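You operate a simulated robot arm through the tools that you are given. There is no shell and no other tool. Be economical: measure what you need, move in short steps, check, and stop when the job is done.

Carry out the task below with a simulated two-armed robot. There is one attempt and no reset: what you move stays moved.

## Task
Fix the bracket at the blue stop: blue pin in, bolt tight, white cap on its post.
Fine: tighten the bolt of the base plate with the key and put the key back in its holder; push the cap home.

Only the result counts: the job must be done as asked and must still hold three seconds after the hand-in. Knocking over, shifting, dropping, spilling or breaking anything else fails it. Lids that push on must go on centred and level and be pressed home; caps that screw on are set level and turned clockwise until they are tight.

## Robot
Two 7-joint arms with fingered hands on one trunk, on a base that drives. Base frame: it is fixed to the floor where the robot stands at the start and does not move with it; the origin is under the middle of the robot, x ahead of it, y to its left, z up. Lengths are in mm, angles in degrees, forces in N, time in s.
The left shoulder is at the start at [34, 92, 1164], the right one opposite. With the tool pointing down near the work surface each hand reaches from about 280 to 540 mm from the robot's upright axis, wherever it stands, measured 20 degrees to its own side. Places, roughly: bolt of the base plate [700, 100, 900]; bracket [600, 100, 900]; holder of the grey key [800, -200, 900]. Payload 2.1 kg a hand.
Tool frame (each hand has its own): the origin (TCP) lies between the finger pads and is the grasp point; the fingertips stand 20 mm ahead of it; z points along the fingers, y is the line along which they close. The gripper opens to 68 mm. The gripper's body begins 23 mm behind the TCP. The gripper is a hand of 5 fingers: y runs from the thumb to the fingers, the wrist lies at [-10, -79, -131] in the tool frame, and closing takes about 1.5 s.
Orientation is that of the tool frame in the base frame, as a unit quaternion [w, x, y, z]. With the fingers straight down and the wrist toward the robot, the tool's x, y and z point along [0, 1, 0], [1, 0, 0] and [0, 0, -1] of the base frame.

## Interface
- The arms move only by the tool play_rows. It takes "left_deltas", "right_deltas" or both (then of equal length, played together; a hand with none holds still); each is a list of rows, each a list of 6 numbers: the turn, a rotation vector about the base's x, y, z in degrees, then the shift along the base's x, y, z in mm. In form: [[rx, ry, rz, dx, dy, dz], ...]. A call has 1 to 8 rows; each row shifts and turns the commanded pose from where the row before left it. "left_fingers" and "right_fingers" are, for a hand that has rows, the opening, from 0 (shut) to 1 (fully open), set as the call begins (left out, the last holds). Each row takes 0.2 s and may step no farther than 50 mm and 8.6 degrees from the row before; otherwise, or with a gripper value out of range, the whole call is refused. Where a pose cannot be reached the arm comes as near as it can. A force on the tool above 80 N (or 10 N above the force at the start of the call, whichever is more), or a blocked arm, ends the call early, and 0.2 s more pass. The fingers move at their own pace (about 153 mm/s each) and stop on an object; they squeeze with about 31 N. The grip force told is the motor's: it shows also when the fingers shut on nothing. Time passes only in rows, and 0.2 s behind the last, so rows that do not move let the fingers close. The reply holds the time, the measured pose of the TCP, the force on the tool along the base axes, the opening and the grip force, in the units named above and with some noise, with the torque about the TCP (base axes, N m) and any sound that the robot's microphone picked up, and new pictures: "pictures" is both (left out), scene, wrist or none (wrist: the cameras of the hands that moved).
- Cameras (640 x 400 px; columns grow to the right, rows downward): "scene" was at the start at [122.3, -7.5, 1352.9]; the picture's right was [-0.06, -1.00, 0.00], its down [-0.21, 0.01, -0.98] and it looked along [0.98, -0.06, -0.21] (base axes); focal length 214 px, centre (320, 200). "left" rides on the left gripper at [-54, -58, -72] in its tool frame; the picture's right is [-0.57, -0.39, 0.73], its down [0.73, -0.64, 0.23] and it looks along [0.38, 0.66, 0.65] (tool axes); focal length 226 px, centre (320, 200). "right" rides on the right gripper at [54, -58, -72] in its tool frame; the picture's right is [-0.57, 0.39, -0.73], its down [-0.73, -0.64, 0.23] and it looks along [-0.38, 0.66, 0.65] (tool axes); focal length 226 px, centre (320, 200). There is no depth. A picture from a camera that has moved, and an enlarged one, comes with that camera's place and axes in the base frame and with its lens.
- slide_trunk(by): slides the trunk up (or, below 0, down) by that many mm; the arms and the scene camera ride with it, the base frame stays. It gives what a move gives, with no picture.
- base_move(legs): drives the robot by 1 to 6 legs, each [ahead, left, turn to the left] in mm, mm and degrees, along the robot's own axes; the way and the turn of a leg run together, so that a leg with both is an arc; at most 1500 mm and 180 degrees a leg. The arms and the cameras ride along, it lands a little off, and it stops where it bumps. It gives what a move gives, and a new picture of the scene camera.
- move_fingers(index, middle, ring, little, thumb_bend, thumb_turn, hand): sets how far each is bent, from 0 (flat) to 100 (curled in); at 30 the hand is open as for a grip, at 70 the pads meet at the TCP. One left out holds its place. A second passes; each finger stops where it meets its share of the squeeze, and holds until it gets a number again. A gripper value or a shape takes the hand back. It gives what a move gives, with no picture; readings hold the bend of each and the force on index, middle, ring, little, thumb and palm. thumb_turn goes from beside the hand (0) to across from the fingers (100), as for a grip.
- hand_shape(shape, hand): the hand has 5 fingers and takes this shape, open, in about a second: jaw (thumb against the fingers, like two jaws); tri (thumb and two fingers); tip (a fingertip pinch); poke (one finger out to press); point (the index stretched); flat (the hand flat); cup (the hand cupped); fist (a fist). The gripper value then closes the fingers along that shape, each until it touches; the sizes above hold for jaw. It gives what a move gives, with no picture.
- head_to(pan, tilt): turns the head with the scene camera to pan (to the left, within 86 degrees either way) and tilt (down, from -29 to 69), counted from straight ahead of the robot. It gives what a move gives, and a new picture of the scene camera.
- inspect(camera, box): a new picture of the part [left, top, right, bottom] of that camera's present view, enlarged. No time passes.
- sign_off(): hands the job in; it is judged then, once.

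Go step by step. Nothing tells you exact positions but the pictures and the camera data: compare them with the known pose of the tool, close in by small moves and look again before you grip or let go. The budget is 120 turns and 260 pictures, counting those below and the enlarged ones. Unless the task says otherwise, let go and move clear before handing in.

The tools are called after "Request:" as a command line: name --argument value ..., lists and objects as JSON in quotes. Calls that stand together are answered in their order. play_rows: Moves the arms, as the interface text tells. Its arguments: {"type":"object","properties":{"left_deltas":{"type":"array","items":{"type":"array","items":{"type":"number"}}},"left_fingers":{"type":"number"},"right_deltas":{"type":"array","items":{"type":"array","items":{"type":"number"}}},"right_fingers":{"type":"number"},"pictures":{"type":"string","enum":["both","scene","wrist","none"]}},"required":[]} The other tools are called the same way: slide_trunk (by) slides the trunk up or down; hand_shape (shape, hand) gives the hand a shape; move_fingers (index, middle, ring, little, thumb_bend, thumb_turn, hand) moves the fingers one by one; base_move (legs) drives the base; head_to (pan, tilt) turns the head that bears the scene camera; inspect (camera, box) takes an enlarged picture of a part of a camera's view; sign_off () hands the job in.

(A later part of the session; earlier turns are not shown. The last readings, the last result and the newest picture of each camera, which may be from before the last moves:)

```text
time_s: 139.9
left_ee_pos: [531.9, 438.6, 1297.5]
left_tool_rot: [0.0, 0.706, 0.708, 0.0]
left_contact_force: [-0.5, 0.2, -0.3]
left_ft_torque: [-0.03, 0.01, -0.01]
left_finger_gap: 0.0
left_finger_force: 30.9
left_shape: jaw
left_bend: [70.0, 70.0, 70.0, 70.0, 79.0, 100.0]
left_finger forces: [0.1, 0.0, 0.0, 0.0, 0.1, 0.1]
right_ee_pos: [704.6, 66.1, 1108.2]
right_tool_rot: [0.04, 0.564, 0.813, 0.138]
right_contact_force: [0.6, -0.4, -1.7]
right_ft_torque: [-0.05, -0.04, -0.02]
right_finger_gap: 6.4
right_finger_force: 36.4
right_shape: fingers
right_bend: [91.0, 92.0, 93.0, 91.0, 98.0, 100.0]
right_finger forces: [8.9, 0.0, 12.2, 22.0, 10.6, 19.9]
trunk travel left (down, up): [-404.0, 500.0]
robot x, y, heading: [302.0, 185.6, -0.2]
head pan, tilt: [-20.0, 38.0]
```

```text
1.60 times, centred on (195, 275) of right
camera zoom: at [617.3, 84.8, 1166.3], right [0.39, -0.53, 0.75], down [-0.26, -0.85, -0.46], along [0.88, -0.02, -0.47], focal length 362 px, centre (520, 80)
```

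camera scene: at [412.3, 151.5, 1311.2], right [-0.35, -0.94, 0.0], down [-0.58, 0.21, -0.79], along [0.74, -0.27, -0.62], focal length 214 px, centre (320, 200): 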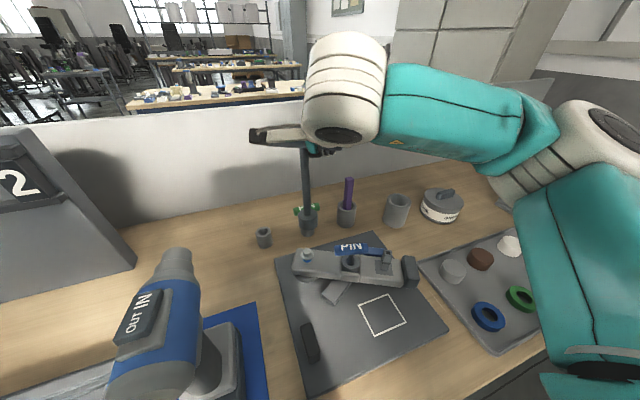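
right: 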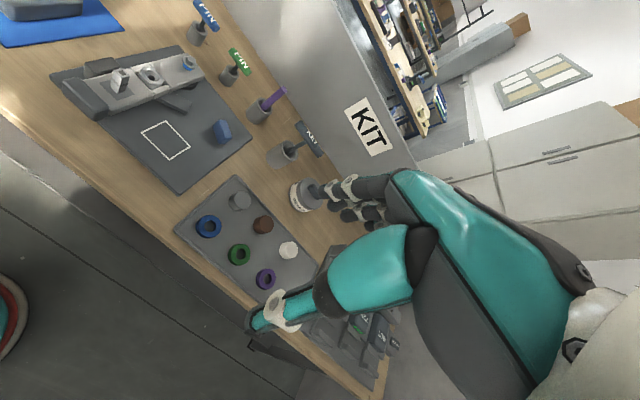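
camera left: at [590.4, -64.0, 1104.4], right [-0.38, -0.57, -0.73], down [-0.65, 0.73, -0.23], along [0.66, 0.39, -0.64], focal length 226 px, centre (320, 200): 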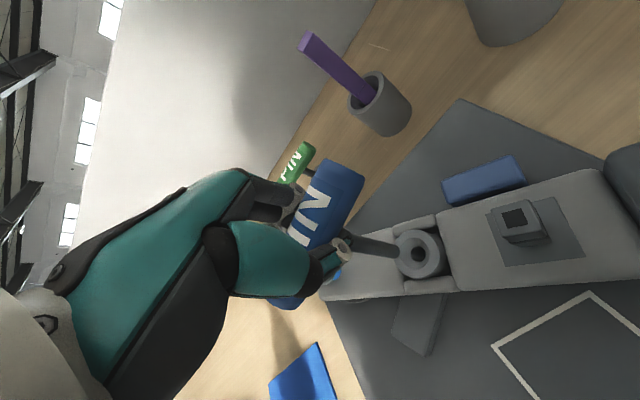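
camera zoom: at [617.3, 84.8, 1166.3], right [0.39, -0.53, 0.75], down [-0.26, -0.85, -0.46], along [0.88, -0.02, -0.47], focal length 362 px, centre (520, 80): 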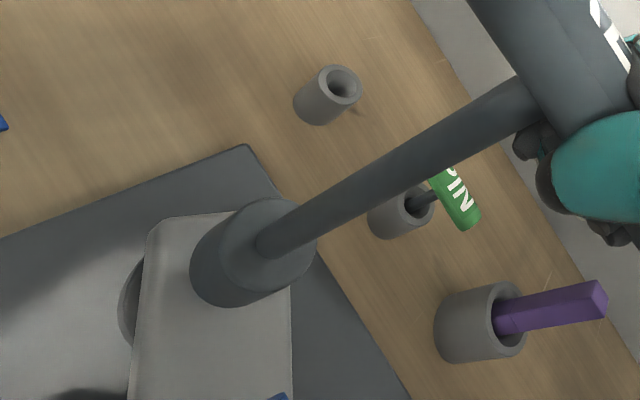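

Request:
play_rows --right_deltas '[[0, 0, 0, 0, 0, -8], [0, 0, 0, 0, 0, -4], [0, 0, 0, 0, 0, -2], [0, 0, 0, 0, 0, 0]]' --pictures "none"

Request:
play_rows --right_deltas '[[0, 0, 0, 0, 0, -2], [0, 0, 0, 0, 0, -2], [0, 0, 0, 0, 0, 0]]' --pictures "none"

Request:
inspect --camera "scene" --box '[280, 220, 340, 280]'

```text
time_s: 140.9
left_ee_pos: [532.1, 439.0, 1298.0]
left_tool_rot: [0.0, 0.706, 0.708, 0.0]
left_contact_force: [0.0, 0.4, 0.7]
left_ft_torque: [-0.01, 0.01, 0.0]
left_finger_gap: 0.0
left_finger_force: 30.9
left_shape: jaw
left_bend: [70.0, 70.0, 70.0, 70.0, 79.0, 100.0]
left_finger forces: [0.0, 0.0, 0.1, 0.0, 0.0, 0.0]
right_ee_pos: [705.9, 66.4, 1093.2]
right_tool_rot: [0.04, 0.565, 0.813, 0.137]
right_contact_force: [-0.7, -0.5, -2.0]
right_ft_torque: [-0.02, -0.02, -0.01]
right_finger_gap: 6.4
right_finger_force: 36.6
right_shape: fingers
right_bend: [91.0, 92.0, 93.0, 91.0, 98.0, 100.0]
right_finger forces: [8.8, 0.0, 12.1, 22.1, 10.6, 19.9]
trunk travel left (down, up): [-404.0, 500.0]
robot x, y, heading: [303.2, 185.0, -0.3]
head pan, tilt: [-20.0, 38.0]
```

```text
time_s: 141.7
left_ee_pos: [532.9, 438.8, 1297.7]
left_tool_rot: [0.0, 0.706, 0.709, 0.0]
left_contact_force: [0.1, -0.1, 0.1]
left_ft_torque: [-0.01, 0.04, -0.01]
left_finger_gap: 0.0
left_finger_force: 31.1
left_shape: jaw
left_bend: [70.0, 70.0, 70.0, 70.0, 79.0, 100.0]
left_finger forces: [0.1, 0.0, 0.1, 0.0, 0.0, 0.0]
right_ee_pos: [706.2, 67.1, 1089.9]
right_tool_rot: [0.04, 0.564, 0.813, 0.138]
right_contact_force: [-0.3, 0.4, -2.3]
right_ft_torque: [-0.05, -0.03, -0.03]
right_finger_gap: 6.4
right_finger_force: 37.1
right_shape: fingers
right_bend: [91.0, 92.0, 93.0, 91.0, 98.0, 100.0]
right_finger forces: [8.8, 0.0, 12.1, 21.9, 10.5, 19.9]
trunk travel left (down, up): [-404.0, 500.0]
robot x, y, heading: [300.8, 184.9, -0.3]
head pan, tilt: [-20.0, 38.0]
```

```text
6.67 times, centred on (310, 250) of scene
camera zoom: at [412.3, 151.0, 1311.2], right [-0.35, -0.94, 0.0], down [-0.58, 0.21, -0.79], along [0.74, -0.27, -0.62], focal length 1430 px, centre (387, -133)
```

zoom: 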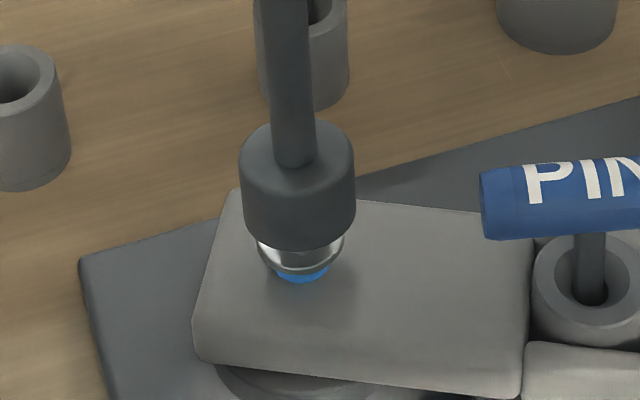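

Request:
play_rows --right_deltas '[[0, 0, 0, 0, 0, -2], [0, 0, 0, 0, 0, -2], [0, 0, 0, 0, 0, 0]]' --pictures "none"

Request:
play_rows --right_deltas '[[0, 0, 0, 0, 0, -2], [0, 0, 0, 0, 0, -1], [0, 0, 0, 0, 0, 0]]' --pictures "none"

```text
time_s: 142.5
left_ee_pos: [533.0, 438.4, 1297.3]
left_tool_rot: [-0.001, 0.706, 0.709, 0.001]
left_contact_force: [-0.3, 0.2, 0.4]
left_ft_torque: [-0.01, -0.01, 0.01]
left_finger_gap: 0.0
left_finger_force: 30.6
left_shape: jaw
left_bend: [70.0, 70.0, 70.0, 70.0, 79.0, 100.0]
left_finger forces: [0.0, 0.1, 0.1, 0.0, 0.1, 0.0]
right_ee_pos: [705.1, 65.4, 1086.2]
right_tool_rot: [0.039, 0.563, 0.814, 0.137]
right_contact_force: [-0.2, 0.2, -3.0]
right_ft_torque: [0.01, -0.01, -0.03]
right_finger_gap: 6.1
right_finger_force: 36.6
right_shape: fingers
right_bend: [91.0, 92.0, 93.0, 91.0, 98.0, 100.0]
right_finger forces: [8.8, 0.0, 12.1, 22.0, 10.6, 19.8]
trunk travel left (down, up): [-404.0, 500.0]
robot x, y, heading: [304.1, 186.8, -0.1]
head pan, tilt: [-20.0, 38.0]
```

```text
time_s: 143.3
left_ee_pos: [531.8, 437.3, 1297.1]
left_tool_rot: [0.0, 0.706, 0.709, 0.0]
left_contact_force: [0.4, 1.2, -0.1]
left_ft_torque: [0.04, 0.01, 0.0]
left_finger_gap: 0.0
left_finger_force: 30.6
left_shape: jaw
left_bend: [70.0, 70.0, 70.0, 70.0, 79.0, 100.0]
left_finger forces: [0.0, 0.1, 0.1, 0.1, 0.1, 0.1]
right_ee_pos: [705.6, 68.2, 1083.1]
right_tool_rot: [0.04, 0.565, 0.813, 0.137]
right_contact_force: [-0.5, 0.3, -2.2]
right_ft_torque: [-0.03, -0.04, -0.02]
right_finger_gap: 6.3
right_finger_force: 36.8
right_shape: fingers
right_bend: [91.0, 92.0, 93.0, 91.0, 98.0, 100.0]
right_finger forces: [8.8, 0.0, 12.1, 21.9, 10.6, 19.9]
trunk travel left (down, up): [-404.0, 500.0]
robot x, y, heading: [299.9, 182.8, -0.1]
head pan, tilt: [-20.0, 38.0]
```

Request:
play_rows --right_deltas '[[0, 0, 0, 0, 0, -2], [0, 0, 0, 0, 0, -2], [0, 0, 0, 0, 0, 0]]' --pictures "none"

Request:
inspect --camera "scene" --box '[280, 220, 340, 280]'

Request:
inspect --camera "right" --box '[100, 200, 260, 360]'

```text
time_s: 144.1
left_ee_pos: [533.3, 438.0, 1297.7]
left_tool_rot: [0.0, 0.705, 0.709, 0.0]
left_contact_force: [-0.2, -0.1, -0.5]
left_ft_torque: [-0.01, -0.04, 0.0]
left_finger_gap: 0.4
left_finger_force: 31.1
left_shape: jaw
left_bend: [70.0, 70.0, 70.0, 70.0, 79.0, 100.0]
left_finger forces: [0.0, 0.0, 0.0, 0.0, 0.1, 0.0]
right_ee_pos: [704.3, 66.1, 1079.3]
right_tool_rot: [0.04, 0.564, 0.813, 0.139]
right_contact_force: [-0.2, -0.4, -2.4]
right_ft_torque: [-0.02, -0.03, -0.02]
right_finger_gap: 6.2
right_finger_force: 36.9
right_shape: fingers
right_bend: [91.0, 92.0, 93.0, 91.0, 98.0, 100.0]
right_finger forces: [8.9, 0.0, 12.1, 21.9, 10.6, 20.0]
trunk travel left (down, up): [-404.0, 500.0]
robot x, y, heading: [303.9, 181.5, -0.5]
head pan, tilt: [-20.0, 38.0]
```

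```text
6.67 times, centred on (310, 250) of scene
camera zoom: at [412.3, 151.0, 1311.2], right [-0.35, -0.94, 0.0], down [-0.58, 0.21, -0.79], along [0.74, -0.27, -0.62], focal length 1430 px, centre (387, -133)
```

zoom: 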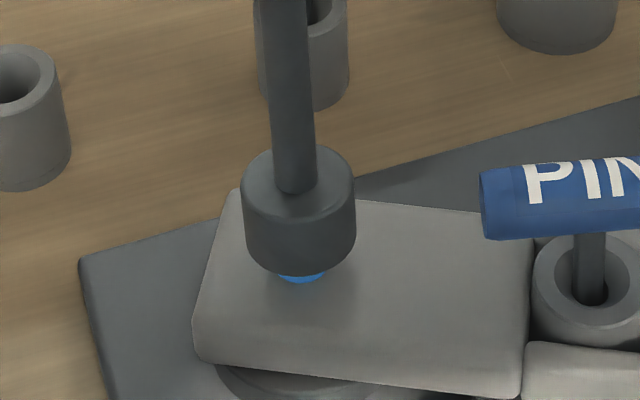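

```text
2.50 times, centred on (180, 280) of right
camera zoom: at [616.9, 85.4, 1136.7], right [0.39, -0.53, 0.75], down [-0.27, -0.85, -0.46], along [0.88, -0.02, -0.48], focal length 565 px, centre (670, 0)
```

zoom: 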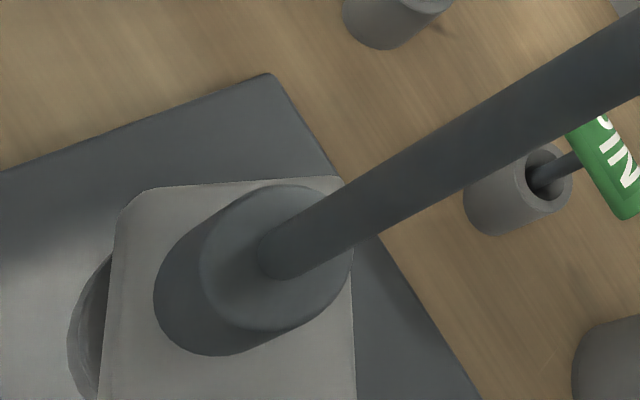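

The socket is fully over the hex with no load. Starting the next clockwise stroke.

Request:
play_rows --right_deltas '[[0, 0, -7.5, -1.44, -0.95, -0.2], [0, 0, -7.5, -1.55, -0.76, -0.2], [0, 0, -7.5, -1.64, -0.55, -0.2], [0, 0, -7.5, -1.69, -0.33, -0.2], [0, 0, -7.5, -1.73, -0.11, -0.2], [0, 0, -7.5, -1.72, 0.12, -0.2], [0, 0, -7.5, -1.69, 0.34, -0.2], [0, 0, -7.5, -1.63, 0.56, -0.2]]' --pictures "none"

Request:
inspect --camera "scene" --box '[265, 190, 355, 280]'

```text
time_s: 145.9
left_ee_pos: [533.2, 438.0, 1296.7]
left_tool_rot: [0.0, 0.706, 0.708, 0.001]
left_contact_force: [0.7, 0.7, 0.2]
left_ft_torque: [0.01, 0.01, -0.01]
left_finger_gap: 0.0
left_finger_force: 30.9
left_shape: jaw
left_bend: [70.0, 70.0, 70.0, 70.0, 79.0, 100.0]
left_finger forces: [0.0, 0.0, 0.1, 0.0, 0.0, 0.1]
right_ee_pos: [693.1, 65.7, 1077.7]
right_tool_rot: [0.103, 0.896, 0.421, 0.099]
right_contact_force: [-0.7, 0.0, -2.4]
right_ft_torque: [-0.05, 0.03, -0.01]
right_finger_gap: 6.6
right_finger_force: 36.5
right_shape: fingers
right_bend: [91.0, 92.0, 93.0, 91.0, 98.0, 100.0]
right_finger forces: [8.9, 0.1, 11.8, 21.3, 10.4, 19.2]
trunk travel left (down, up): [-404.0, 500.0]
robot x, y, heading: [305.0, 186.6, -0.3]
head pan, tilt: [-20.0, 38.0]
```

```text
4.44 times, centred on (310, 235) of scene
camera zoom: at [412.3, 151.1, 1311.2], right [-0.35, -0.94, 0.0], down [-0.58, 0.21, -0.79], along [0.74, -0.27, -0.62], focal length 953 px, centre (364, 44)
```

zoom: 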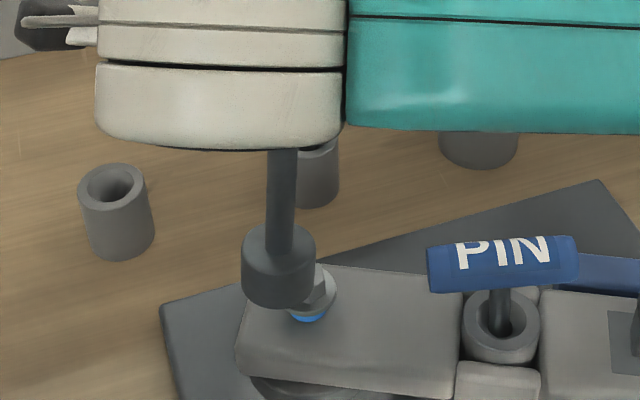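

Request:
inspect --camera "right" --box '[70, 150, 320, 400]'

```text
1.60 times, centred on (195, 275) of right
camera zoom: at [664.1, 150.8, 1135.7], right [-0.26, -0.61, 0.75], down [-0.87, -0.19, -0.46], along [0.42, -0.77, -0.48], focal length 362 px, centre (520, 80)
```

zoom: 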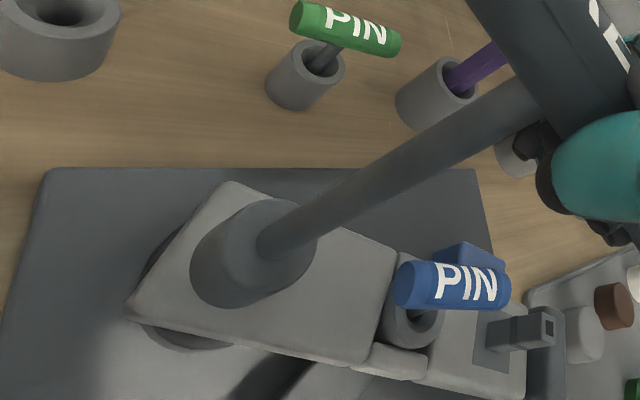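

The socket was still above and beside the bolt; the key leans in the hand. I'll correct the tilt and position, then look from both cameras.

Request:
play_rows --right_deltas '[[-3, -1.5, 0, 3, -4, 2], [-3, -1.5, 0, 2.5, -4, 2], [0, 0, 0, 0, 0, 0]]' --pictures "none"

Request:
inspect --camera "scene" --box '[265, 190, 355, 280]'

Request:
inspect --camera "right" --box '[70, 150, 320, 400]'

```text
time_s: 146.7
left_ee_pos: [533.0, 438.4, 1297.8]
left_tool_rot: [0.0, 0.706, 0.709, 0.0]
left_contact_force: [-0.9, -1.1, -0.3]
left_ft_torque: [0.02, 0.0, -0.03]
left_finger_gap: 0.0
left_finger_force: 31.0
left_shape: jaw
left_bend: [70.0, 70.0, 70.0, 70.0, 79.0, 100.0]
left_finger forces: [0.1, 0.1, 0.0, 0.1, 0.0, 0.0]
right_ee_pos: [698.3, 56.7, 1081.0]
right_tool_rot: [0.161, 0.886, 0.424, 0.1]
right_contact_force: [-1.2, -0.3, -2.4]
right_ft_torque: [-0.03, 0.03, -0.02]
right_finger_gap: 6.4
right_finger_force: 35.4
right_shape: fingers
right_bend: [91.0, 92.0, 93.0, 91.0, 98.0, 100.0]
right_finger forces: [8.8, 0.0, 11.8, 21.2, 10.5, 19.1]
trunk travel left (down, up): [-404.0, 500.0]
robot x, y, heading: [306.0, 181.4, -0.1]
head pan, tilt: [-20.0, 38.0]
```

```text
4.44 times, centred on (310, 235) of scene
camera zoom: at [412.3, 151.1, 1311.2], right [-0.35, -0.94, 0.0], down [-0.58, 0.21, -0.79], along [0.74, -0.27, -0.62], focal length 953 px, centre (364, 44)
```

zoom: 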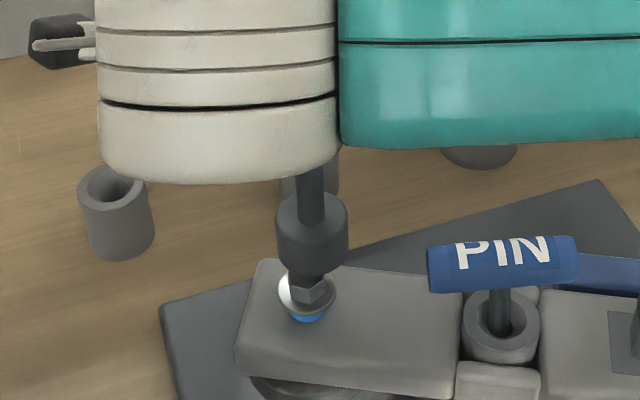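

```text
1.60 times, centred on (195, 275) of right
camera zoom: at [666.8, 148.2, 1128.3], right [-0.3, -0.52, 0.8], down [-0.84, -0.24, -0.48], along [0.45, -0.82, -0.37], focal length 362 px, centre (520, 80)
```

zoom: 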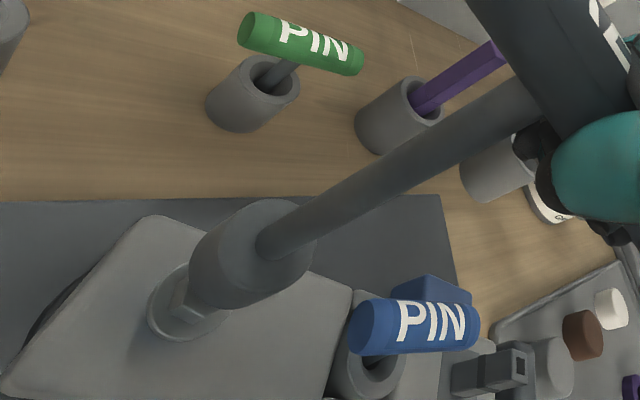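

Both views now show the socket and bolt clearly. I'll correct the last 3 mm, swing back counter-clockwise on the true radius, and lower onto the head.

Request:
play_rows --right_deltas '[[0, 0, 0, 1.3, 2.7, 0], [0, 0, 7.5, 2.4, 0.54, 0], [0, 0, 7.5, 2.31, 0.84, 0], [0, 0, 7.5, 2.17, 1.14, 0], [0, 0, 7.5, 2.02, 1.42, 0], [0, 0, 7.5, 1.8, 1.67, 0], [0, 0, 7.5, 1.58, 1.88, 0], [0, 0, 7.5, 1.32, 2.08, 0]]' --pictures "none"

Request:
play_rows --right_deltas '[[0, 0, 7.5, 1.03, 2.23, 0], [0, 0, 0, 0, 0, -6], [0, 0, 0, 0, 0, -5], [0, 0, 0, 0, 0, -3], [0, 0, 0, 0, 0, 0]]' --pictures "none"

Request:
inspect --camera "scene" --box '[265, 190, 355, 280]'

Request:
inspect --camera "right" --box '[70, 150, 320, 400]'

```text
time_s: 148.5
left_ee_pos: [531.8, 439.2, 1298.4]
left_tool_rot: [0.0, 0.706, 0.709, 0.0]
left_contact_force: [-0.8, 0.0, 0.0]
left_ft_torque: [-0.02, 0.0, -0.01]
left_finger_gap: 0.3
left_finger_force: 31.2
left_shape: jaw
left_bend: [70.0, 70.0, 70.0, 70.0, 79.0, 100.0]
left_finger forces: [0.0, 0.0, 0.0, 0.0, 0.1, 0.0]
right_ee_pos: [713.4, 70.0, 1081.1]
right_tool_rot: [0.1, 0.606, 0.772, 0.161]
right_contact_force: [-0.3, -0.4, -1.7]
right_ft_torque: [0.03, 0.0, -0.01]
right_finger_gap: 6.8
right_finger_force: 34.8
right_shape: fingers
right_bend: [91.0, 92.0, 93.0, 91.0, 98.0, 100.0]
right_finger forces: [8.7, 0.0, 11.3, 20.8, 10.4, 18.7]
trunk travel left (down, up): [-404.0, 500.0]
robot x, y, heading: [304.2, 183.1, -0.2]
head pan, tilt: [-20.0, 38.0]
```

```text
time_s: 149.7
left_ee_pos: [530.4, 438.0, 1298.4]
left_tool_rot: [0.001, 0.706, 0.708, 0.001]
left_contact_force: [0.0, 0.4, -0.8]
left_ft_torque: [0.03, 0.0, 0.01]
left_finger_gap: 0.0
left_finger_force: 31.1
left_shape: jaw
left_bend: [70.0, 70.0, 70.0, 70.0, 79.0, 100.0]
left_finger forces: [0.1, 0.0, 0.0, 0.0, 0.0, 0.0]
right_ee_pos: [712.7, 71.2, 1071.5]
right_tool_rot: [0.094, 0.555, 0.809, 0.171]
right_contact_force: [6.1, -7.1, 51.8]
right_ft_torque: [-0.86, 0.39, 0.13]
right_finger_gap: 6.5
right_finger_force: 52.5
right_shape: fingers
right_bend: [91.0, 92.0, 93.0, 92.0, 98.0, 100.0]
right_finger forces: [12.3, 0.0, 9.5, 20.5, 8.3, 55.1]
trunk travel left (down, up): [-404.0, 500.0]
robot x, y, heading: [301.9, 180.9, -0.2]
head pan, tilt: [-20.0, 38.0]
```

```text
4.44 times, centred on (310, 235) of scene
camera zoom: at [409.4, 150.8, 1312.1], right [-0.35, -0.94, 0.0], down [-0.58, 0.21, -0.79], along [0.74, -0.27, -0.61], focal length 953 px, centre (364, 44)
```

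zoom: 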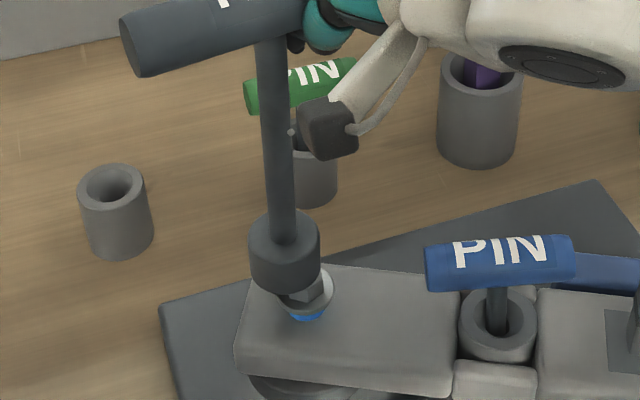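

```text
1.60 times, centred on (195, 275) of right
camera zoom: at [617.7, 90.4, 1117.8], right [0.29, -0.53, 0.8], down [-0.21, -0.85, -0.48], along [0.93, -0.02, -0.36], focal length 362 px, centre (520, 80)
```

zoom: 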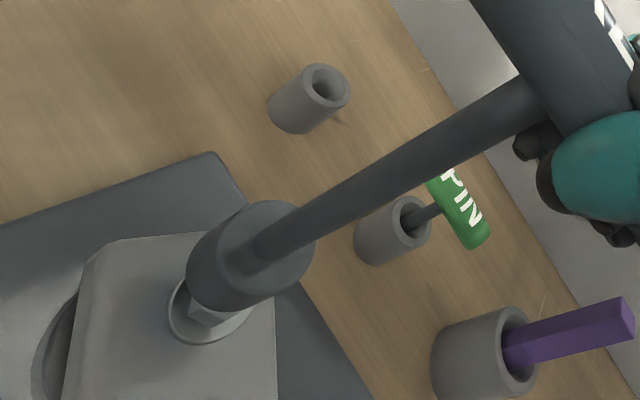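

Request:
play_rows --right_deltas '[[0, 0, 0, 0, 0, 12], [0, 0, 0, -2, -6, 0], [0, 0, 0, 0, 0, 0]]' --pictures "none"

Request:
inspect --camera "scene" --box '[265, 190, 355, 280]'

Request:
inspect --camera "right" --box '[70, 150, 320, 400]'

```text
time_s: 150.5
left_ee_pos: [532.8, 439.1, 1297.3]
left_tool_rot: [0.0, 0.706, 0.708, 0.0]
left_contact_force: [-0.3, -0.5, -0.4]
left_ft_torque: [-0.01, 0.01, 0.02]
left_finger_gap: 0.1
left_finger_force: 31.2
left_shape: jaw
left_bend: [70.0, 70.0, 70.0, 70.0, 79.0, 100.0]
left_finger forces: [0.0, 0.0, 0.0, 0.1, 0.0, 0.0]
right_ee_pos: [712.3, 64.2, 1077.0]
right_tool_rot: [0.089, 0.555, 0.81, 0.167]
right_contact_force: [0.6, -0.2, -1.5]
right_ft_torque: [-0.05, -0.01, -0.02]
right_finger_gap: 6.8
right_finger_force: 38.0
right_shape: fingers
right_bend: [91.0, 92.0, 93.0, 91.0, 98.0, 100.0]
right_finger forces: [9.3, 0.0, 11.8, 23.1, 10.7, 21.1]
trunk travel left (down, up): [-404.0, 500.0]
robot x, y, heading: [300.7, 182.8, -0.3]
head pan, tilt: [-20.0, 38.0]
```

```text
4.44 times, centred on (310, 235) of scene
camera zoom: at [412.1, 151.0, 1311.1], right [-0.35, -0.94, 0.0], down [-0.58, 0.21, -0.79], along [0.74, -0.27, -0.62], focal length 953 px, centre (364, 44)
```

zoom: 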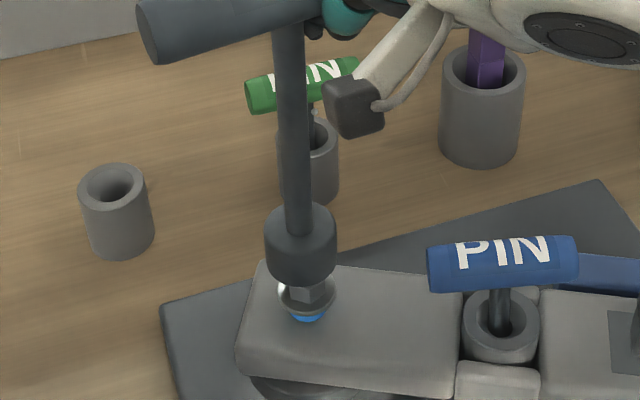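

```text
1.60 times, centred on (195, 275) of right
camera zoom: at [617.3, 83.8, 1124.8], right [0.31, -0.52, 0.8], down [-0.21, -0.85, -0.48], along [0.93, -0.02, -0.37], focal length 362 px, centre (520, 80)
```

zoom: 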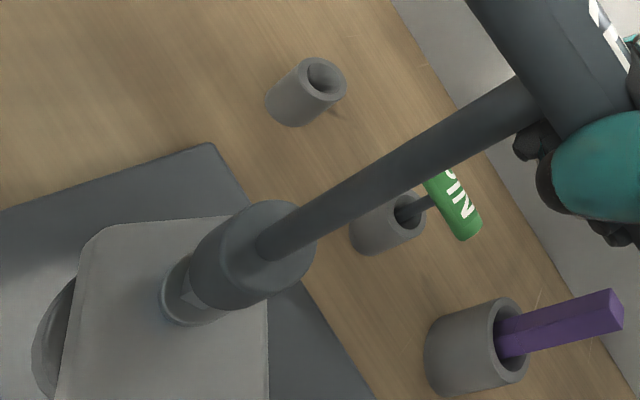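

Request:
play_rows --right_deltas '[[0, 0, 0, -1.5, -1.7, -3], [0, 0, 0, 0, 0, -3], [0, 0, 0, 0, 0, -1.5], [0, 0, 0, 0, 0, 0]]' --pictures "none"

Request:
play_rows --right_deltas '[[0, 0, -7.5, -2.01, -1.71, -0.3], [0, 0, -7.5, -2.23, -1.43, -0.3], [0, 0, -7.5, -2.39, -1.12, -0.3], [0, 0, -7.5, -2.51, -0.81, -0.3], [0, 0, -7.5, -2.6, -0.47, -0.3], [0, 0, -7.5, -2.64, -0.13, -0.3], [0, 0, -7.5, -2.64, 0.22, -0.3], [0, 0, 0, 0, 0, 0]]' --pictures "none"

Request:
inspect --camera "scene" --box '[265, 190, 355, 280]'

Request:
inspect --camera "right" --box '[70, 150, 320, 400]'

```text
time_s: 151.5
left_ee_pos: [532.9, 439.5, 1297.6]
left_tool_rot: [0.0, 0.706, 0.708, 0.0]
left_contact_force: [-0.5, 0.3, -0.2]
left_ft_torque: [0.01, 0.03, 0.03]
left_finger_gap: 0.0
left_finger_force: 30.7
left_shape: jaw
left_bend: [70.0, 70.0, 70.0, 70.0, 79.0, 100.0]
left_finger forces: [0.0, 0.0, 0.0, 0.0, 0.0, 0.0]
right_ee_pos: [710.6, 63.7, 1070.3]
right_tool_rot: [0.089, 0.554, 0.81, 0.168]
right_contact_force: [0.4, -0.1, -2.3]
right_ft_torque: [-0.05, -0.01, -0.01]
right_finger_gap: 6.7
right_finger_force: 37.9
right_shape: fingers
right_bend: [91.0, 92.0, 93.0, 91.0, 98.0, 100.0]
right_finger forces: [9.1, 0.0, 11.8, 23.2, 10.7, 21.1]
trunk travel left (down, up): [-404.0, 500.0]
robot x, y, heading: [298.5, 185.2, -0.4]
head pan, tilt: [-20.0, 38.0]
```

```text
time_s: 153.3
left_ee_pos: [533.5, 437.0, 1297.4]
left_tool_rot: [0.0, 0.706, 0.708, 0.0]
left_contact_force: [-0.1, -0.7, 0.5]
left_ft_torque: [0.0, -0.03, 0.02]
left_finger_gap: 0.1
left_finger_force: 30.9
left_shape: jaw
left_bend: [70.0, 70.0, 70.0, 70.0, 79.0, 100.0]
left_finger forces: [0.0, 0.0, 0.0, 0.0, 0.1, 0.0]
right_ee_pos: [694.0, 59.0, 1068.5]
right_tool_rot: [0.155, 0.857, 0.479, 0.11]
right_contact_force: [0.7, 1.3, -3.0]
right_ft_torque: [0.03, -0.01, -0.02]
right_finger_gap: 6.8
right_finger_force: 37.4
right_shape: fingers
right_bend: [91.0, 92.0, 93.0, 91.0, 98.0, 100.0]
right_finger forces: [9.5, 0.1, 11.5, 22.7, 10.7, 19.9]
trunk travel left (down, up): [-404.0, 500.0]
robot x, y, heading: [303.3, 182.4, -0.2]
head pan, tilt: [-20.0, 38.0]
```

```text
4.44 times, centred on (310, 235) of scene
camera zoom: at [412.3, 151.2, 1311.2], right [-0.35, -0.94, 0.0], down [-0.58, 0.21, -0.79], along [0.74, -0.27, -0.62], focal length 953 px, centre (364, 44)
```

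zoom: 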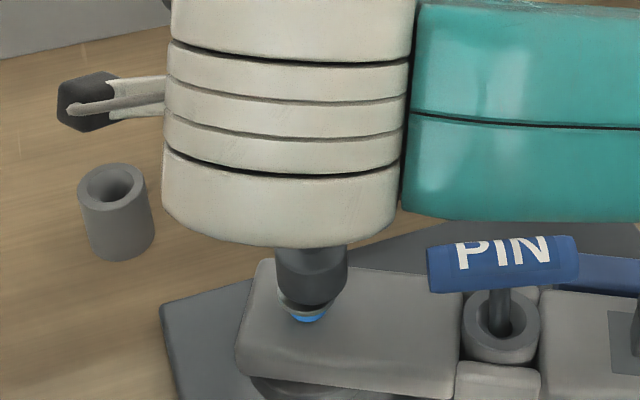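

```text
1.60 times, centred on (195, 275) of right
camera zoom: at [650.8, 144.8, 1116.6], right [-0.23, -0.56, 0.8], down [-0.8, -0.35, -0.48], along [0.55, -0.75, -0.37], focal length 362 px, centre (520, 80)
```

zoom: 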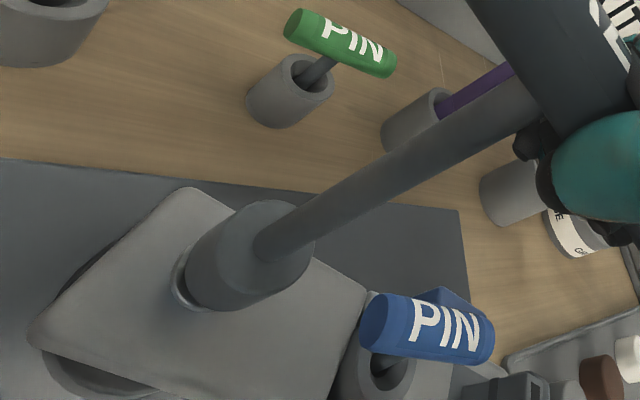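

The socket appears to be over the hex. Continuing the clockwise stroke.

Request:
play_rows --right_deltas '[[0, 0, 0, 0.7, 1.5, -2], [0, 0, -7.5, -2.58, 0.56, -0.3], [0, 0, -7.5, -2.48, 0.9, -0.3], [0, 0, -7.5, -2.35, 1.21, -0.3], [0, 0, -7.5, -2.17, 1.5, -0.3], [0, 0, -7.5, -1.96, 1.78, -0.3], [0, 0, -7.5, -1.71, 2.01, -0.3], [0, 0, -7.5, -1.43, 2.23, -0.3]]' --pictures "none"

Request:
play_rows --right_deltas '[[0, 0, -7.5, -1.1, 2.4, -0.2], [0, 0, -7.5, -0.8, 2.5, -0.2], [0, 0, 0, 0, 0, 0]]' --pictures "none"

Request:
inspect --camera "scene" --box '[265, 190, 355, 280]'

```text
time_s: 155.1
left_ee_pos: [532.7, 438.6, 1296.5]
left_tool_rot: [0.0, 0.706, 0.709, 0.0]
left_contact_force: [0.7, 0.4, 0.1]
left_ft_torque: [0.02, 0.0, -0.02]
left_finger_gap: 0.0
left_finger_force: 30.6
left_shape: jaw
left_bend: [70.0, 70.0, 70.0, 70.0, 79.0, 100.0]
left_finger forces: [0.1, 0.0, 0.0, 0.0, 0.0, 0.0]
right_ee_pos: [679.4, 69.3, 1064.8]
right_tool_rot: [0.187, 0.981, 0.051, 0.03]
right_contact_force: [1.3, -0.1, -2.7]
right_ft_torque: [-0.01, -0.06, 0.0]
right_finger_gap: 6.6
right_finger_force: 34.6
right_shape: fingers
right_bend: [91.0, 92.0, 93.0, 91.0, 98.0, 100.0]
right_finger forces: [8.6, 0.0, 11.0, 21.9, 10.0, 18.5]
trunk travel left (down, up): [-404.0, 500.0]
robot x, y, heading: [301.3, 180.0, 0.0]
head pan, tilt: [-20.0, 38.0]
```

```text
time_s: 155.9
left_ee_pos: [533.5, 438.0, 1297.6]
left_tool_rot: [0.0, 0.706, 0.709, 0.0]
left_contact_force: [-0.3, -0.4, -0.4]
left_ft_torque: [0.01, 0.03, -0.02]
left_finger_gap: 0.0
left_finger_force: 30.7
left_shape: jaw
left_bend: [70.0, 70.0, 70.0, 70.0, 79.0, 100.0]
left_finger forces: [0.0, 0.0, 0.0, 0.0, 0.0, 0.1]
right_ee_pos: [676.9, 74.1, 1065.0]
right_tool_rot: [0.19, 0.979, -0.076, 0.005]
right_contact_force: [-0.3, -0.1, -2.3]
right_ft_torque: [0.0, -0.12, -0.02]
right_finger_gap: 6.8
right_finger_force: 35.6
right_shape: fingers
right_bend: [91.0, 92.0, 93.0, 91.0, 98.0, 100.0]
right_finger forces: [8.7, 0.1, 11.0, 22.1, 9.9, 18.5]
trunk travel left (down, up): [-404.0, 500.0]
robot x, y, heading: [301.6, 181.4, -0.5]
head pan, tilt: [-20.0, 38.0]
```

```text
4.44 times, centred on (310, 235) of scene
camera zoom: at [412.4, 151.1, 1311.2], right [-0.35, -0.94, 0.0], down [-0.58, 0.21, -0.79], along [0.74, -0.27, -0.62], focal length 953 px, centre (364, 44)
```

zoom: 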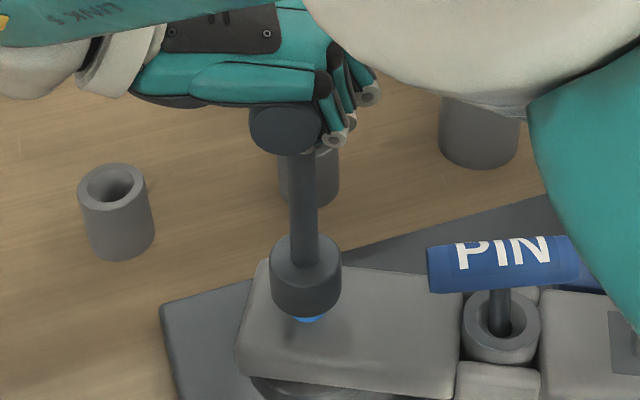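

The key is upright and seated on the bolt after a full stroke. The radius is now well calibrated, so I'll lift, return 120° counter-clockwise and seat it again.

Request:
play_rows --right_deltas '[[0, 0, 0, 0, 0, 8], [0, 0, 0, 0, 0, 8], [0, 0, 7.5, 0.61, -2.57, 0], [0, 0, 7.5, 0.94, -2.47, 0], [0, 0, 7.5, 1.26, -2.32, 0], [0, 0, 7.5, 1.55, -2.15, 0], [0, 0, 7.5, 1.81, -1.92, 0], [0, 0, 7.5, 2.05, -1.67, 0]]' --pictures "none"

Request:
play_rows --right_deltas '[[0, 0, 7.5, 2.25, -1.38, 0], [0, 0, 7.5, 2.41, -1.08, 0], [0, 0, 7.5, 2.53, -0.76, 0], [0, 0, 7.5, 2.61, -0.42, 0], [0, 0, 7.5, 2.64, -0.08, 0], [0, 0, 7.5, 2.63, 0.27, 0], [0, 0, 7.5, 2.57, 0.61, 0], [0, 0, 7.5, 2.47, 0.94, 0]]' --pictures "none"

Request:
play_rows --right_deltas '[[0, 0, 7.5, 2.32, 1.26, 0], [0, 0, 7.5, 2.15, 1.55, 0], [0, 0, 0, 0, 0, -6], [0, 0, 0, 0, 0, -4], [0, 0, 0, 0, 0, 0]]' --pictures "none"

Request:
inspect --camera "scene" --box '[265, 190, 355, 280]'

Request:
inspect --camera "right" --box '[70, 150, 320, 400]'

```text
time_s: 157.7
left_ee_pos: [533.0, 438.0, 1297.3]
left_tool_rot: [0.0, 0.706, 0.708, 0.0]
left_contact_force: [1.3, -0.1, -0.3]
left_ft_torque: [0.0, 0.0, -0.02]
left_finger_gap: 0.0
left_finger_force: 31.6
left_shape: jaw
left_bend: [70.0, 70.0, 70.0, 70.0, 79.0, 100.0]
left_finger forces: [0.0, 0.0, 0.0, 0.0, 0.0, 0.0]
right_ee_pos: [684.7, 62.5, 1081.0]
right_tool_rot: [0.173, 0.933, 0.306, 0.078]
right_contact_force: [-0.6, 0.6, -2.1]
right_ft_torque: [-0.01, 0.03, 0.01]
right_finger_gap: 7.1
right_finger_force: 34.6
right_shape: fingers
right_bend: [91.0, 92.0, 93.0, 91.0, 98.0, 100.0]
right_finger forces: [8.6, 0.0, 10.8, 20.9, 10.0, 19.1]
trunk travel left (down, up): [-404.0, 500.0]
robot x, y, heading: [305.2, 184.7, -0.5]
head pan, tilt: [-20.0, 38.0]
```

```text
time_s: 159.5
left_ee_pos: [533.4, 437.8, 1297.2]
left_tool_rot: [0.0, 0.706, 0.708, 0.0]
left_contact_force: [0.4, -0.9, -0.2]
left_ft_torque: [-0.02, 0.01, 0.0]
left_finger_gap: 0.1
left_finger_force: 30.8
left_shape: jaw
left_bend: [70.0, 70.0, 70.0, 70.0, 79.0, 100.0]
left_finger forces: [0.1, 0.0, 0.0, 0.0, 0.0, 0.0]
right_ee_pos: [705.5, 58.4, 1080.1]
right_tool_rot: [0.111, 0.655, 0.731, 0.155]
right_contact_force: [-0.6, -0.3, -2.8]
right_ft_torque: [-0.05, 0.01, 0.01]
right_finger_gap: 6.8
right_finger_force: 33.8
right_shape: fingers
right_bend: [91.0, 92.0, 93.0, 91.0, 98.0, 100.0]
right_finger forces: [8.9, 0.1, 10.6, 20.4, 10.0, 18.5]
trunk travel left (down, up): [-404.0, 500.0]
robot x, y, heading: [301.8, 183.0, -0.4]
head pan, tilt: [-20.0, 38.0]
```

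```text
time_s: 160.7
left_ee_pos: [533.0, 439.0, 1296.7]
left_tool_rot: [0.0, 0.706, 0.708, 0.0]
left_contact_force: [0.8, -0.4, 0.0]
left_ft_torque: [-0.01, -0.01, -0.01]
left_finger_gap: 0.0
left_finger_force: 31.0
left_shape: jaw
left_bend: [70.0, 70.0, 70.0, 70.0, 79.0, 100.0]
left_finger forces: [0.1, 0.1, 0.0, 0.0, 0.1, 0.0]
right_ee_pos: [709.2, 60.9, 1070.2]
right_tool_rot: [0.088, 0.555, 0.81, 0.167]
right_contact_force: [-0.6, 0.7, -3.7]
right_ft_torque: [0.08, -0.01, -0.01]
right_finger_gap: 7.1
right_finger_force: 36.1
right_shape: fingers
right_bend: [91.0, 92.0, 93.0, 91.0, 98.0, 100.0]
right_finger forces: [9.0, 0.0, 11.4, 22.2, 10.1, 19.3]
trunk travel left (down, up): [-404.0, 500.0]
robot x, y, heading: [306.1, 181.9, -0.5]
head pan, tilt: [-20.0, 38.0]
```

```text
4.44 times, centred on (310, 235) of scene
camera zoom: at [411.5, 150.8, 1311.4], right [-0.35, -0.94, 0.0], down [-0.58, 0.21, -0.79], along [0.74, -0.27, -0.62], focal length 953 px, centre (364, 44)
```

zoom: 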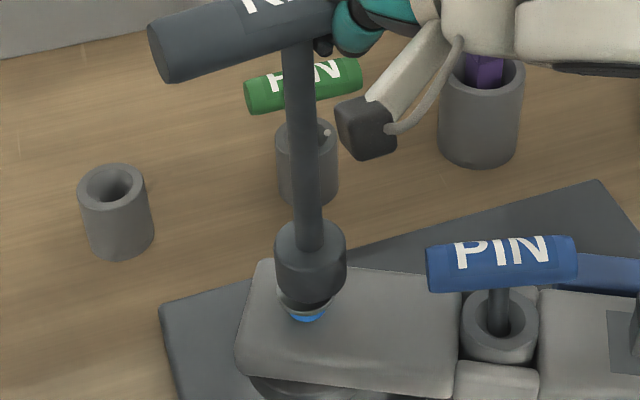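

```text
1.60 times, centred on (195, 275) of right
camera zoom: at [614.6, 80.5, 1117.6], right [0.31, -0.52, 0.79], down [-0.21, -0.85, -0.48], along [0.93, -0.02, -0.37], focal length 362 px, centre (520, 80)
```

zoom: 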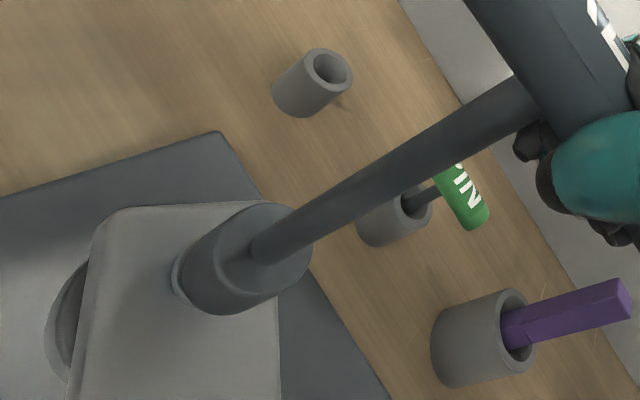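

Request:
play_rows --right_deltas '[[0, 0, 0, 0, 0, -4], [0, 0, -7.5, -2.15, -1.55, -0.3], [0, 0, -7.5, -2.32, -1.26, -0.3], [0, 0, -7.5, -2.47, -0.94, -0.3], [0, 0, -7.5, -2.57, -0.61, -0.3], [0, 0, -7.5, -2.63, -0.27, -0.2], [0, 0, -7.5, -2.64, 0.08, -0.2], [0, 0, -7.5, -2.61, 0.42, -0.2]]' --pictures "none"

Request:
play_rows --right_deltas '[[0, 0, -7.5, -2.53, 0.76, -0.2], [0, 0, -7.5, -2.41, 1.08, -0.2], [0, 0, -7.5, -2.25, 1.38, -0.2], [0, 0, -7.5, -2.05, 1.67, -0.2], [0, 0, -7.5, -1.81, 1.92, -0.2], [0, 0, -7.5, -1.55, 2.15, -0.2], [0, 0, -7.5, -1.26, 2.32, -0.2], [0, 0, -7.5, -0.94, 2.47, -0.2]]' --pictures "none"

Request:
inspect --camera "scene" --box '[265, 190, 355, 280]'

Request:
play_rows --right_deltas '[[0, 0, 0, 0, 0, 9], [0, 0, 0, 0, 0, 9], [0, 0, 7.5, 0.61, -2.57, 0], [0, 0, 7.5, 0.94, -2.47, 0], [0, 0, 7.5, 1.26, -2.32, 0], [0, 0, 7.5, 1.55, -2.15, 0], [0, 0, 7.5, 1.81, -1.92, 0], [0, 0, 7.5, 2.05, -1.67, 0]]' --pictures "none"

Request:
inspect --camera "scene" --box '[295, 240, 325, 265]'

```text
time_s: 162.5
left_ee_pos: [533.0, 438.6, 1297.7]
left_tool_rot: [0.0, 0.706, 0.708, 0.0]
left_contact_force: [0.1, -0.6, -0.2]
left_ft_torque: [0.02, 0.0, 0.0]
left_finger_gap: 0.4
left_finger_force: 31.0
left_shape: jaw
left_bend: [70.0, 70.0, 70.0, 70.0, 79.0, 100.0]
left_finger forces: [0.0, 0.1, 0.1, 0.0, 0.1, 0.0]
right_ee_pos: [693.6, 58.0, 1064.7]
right_tool_rot: [0.154, 0.857, 0.479, 0.11]
right_contact_force: [0.7, -0.3, -2.9]
right_ft_torque: [0.01, -0.04, 0.03]
right_finger_gap: 7.2
right_finger_force: 35.2
right_shape: fingers
right_bend: [91.0, 92.0, 93.0, 91.0, 98.0, 100.0]
right_finger forces: [9.1, 0.0, 11.1, 21.4, 10.1, 18.6]
trunk travel left (down, up): [-404.0, 500.0]
robot x, y, heading: [299.5, 182.5, -0.3]
head pan, tilt: [-20.0, 38.0]
```

```text
time_s: 164.3
left_ee_pos: [532.8, 438.6, 1298.7]
left_tool_rot: [0.0, 0.706, 0.708, 0.001]
left_contact_force: [0.1, -0.2, 0.4]
left_ft_torque: [-0.01, 0.01, 0.0]
left_finger_gap: 0.2
left_finger_force: 31.7
left_shape: jaw
left_bend: [70.0, 70.0, 70.0, 70.0, 79.0, 100.0]
left_finger forces: [0.0, 0.0, 0.0, 0.1, 0.0, 0.1]
right_ee_pos: [678.0, 72.8, 1063.9]
right_tool_rot: [0.189, 0.982, -0.013, 0.018]
right_contact_force: [1.2, 0.3, 0.1]
right_ft_torque: [-0.01, -0.1, 0.02]
right_finger_gap: 7.3
right_finger_force: 33.8
right_shape: fingers
right_bend: [91.0, 92.0, 93.0, 91.0, 98.0, 100.0]
right_finger forces: [9.3, 0.0, 10.3, 21.4, 9.8, 18.3]
trunk travel left (down, up): [-404.0, 500.0]
robot x, y, heading: [307.3, 185.3, -0.3]
head pan, tilt: [-20.0, 38.0]
```

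```text
4.44 times, centred on (310, 235) of scene
camera zoom: at [412.2, 151.2, 1311.3], right [-0.35, -0.94, 0.0], down [-0.58, 0.21, -0.79], along [0.74, -0.27, -0.62], focal length 953 px, centre (364, 44)
```

zoom: 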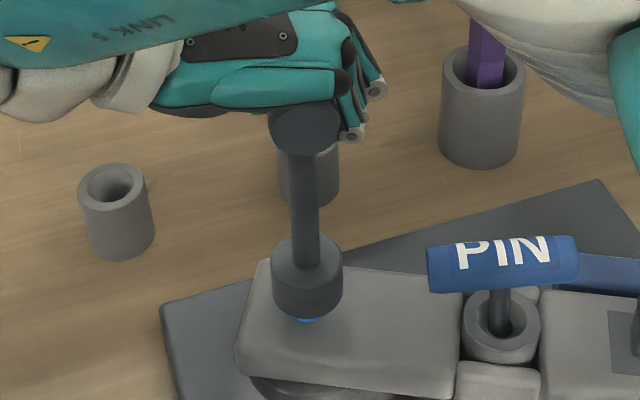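

```text
time_s: 166.1
left_ee_pos: [533.5, 438.5, 1297.8]
left_tool_rot: [0.0, 0.706, 0.708, 0.0]
left_contact_force: [0.3, -0.4, 0.0]
left_ft_torque: [0.02, -0.04, 0.01]
left_finger_gap: 0.1
left_finger_force: 30.8
left_shape: jaw
left_bend: [70.0, 70.0, 70.0, 70.0, 79.0, 100.0]
left_finger forces: [0.0, 0.0, 0.0, 0.1, 0.0, 0.0]
right_ee_pos: [686.0, 59.7, 1081.7]
right_tool_rot: [0.167, 0.911, 0.366, 0.089]
right_contact_force: [-0.7, 0.1, -2.6]
right_ft_torque: [-0.05, 0.03, -0.01]
right_finger_gap: 7.3
right_finger_force: 33.6
right_shape: fingers
right_bend: [91.0, 92.0, 93.0, 91.0, 98.0, 100.0]
right_finger forces: [8.8, 0.1, 10.4, 20.3, 9.7, 18.6]
trunk travel left (down, up): [-404.0, 500.0]
robot x, y, heading: [304.4, 184.7, -0.3]
head pan, tilt: [-20.0, 38.0]
```

```text
16.00 times, centred on (310, 252) of scene
camera zoom: at [412.2, 151.0, 1311.2], right [-0.35, -0.94, 0.0], down [-0.58, 0.21, -0.79], along [0.74, -0.27, -0.62], focal length 3432 px, centre (480, -640)
```

zoom: 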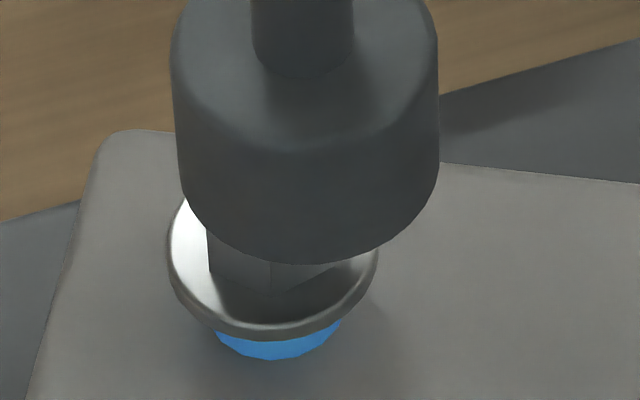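

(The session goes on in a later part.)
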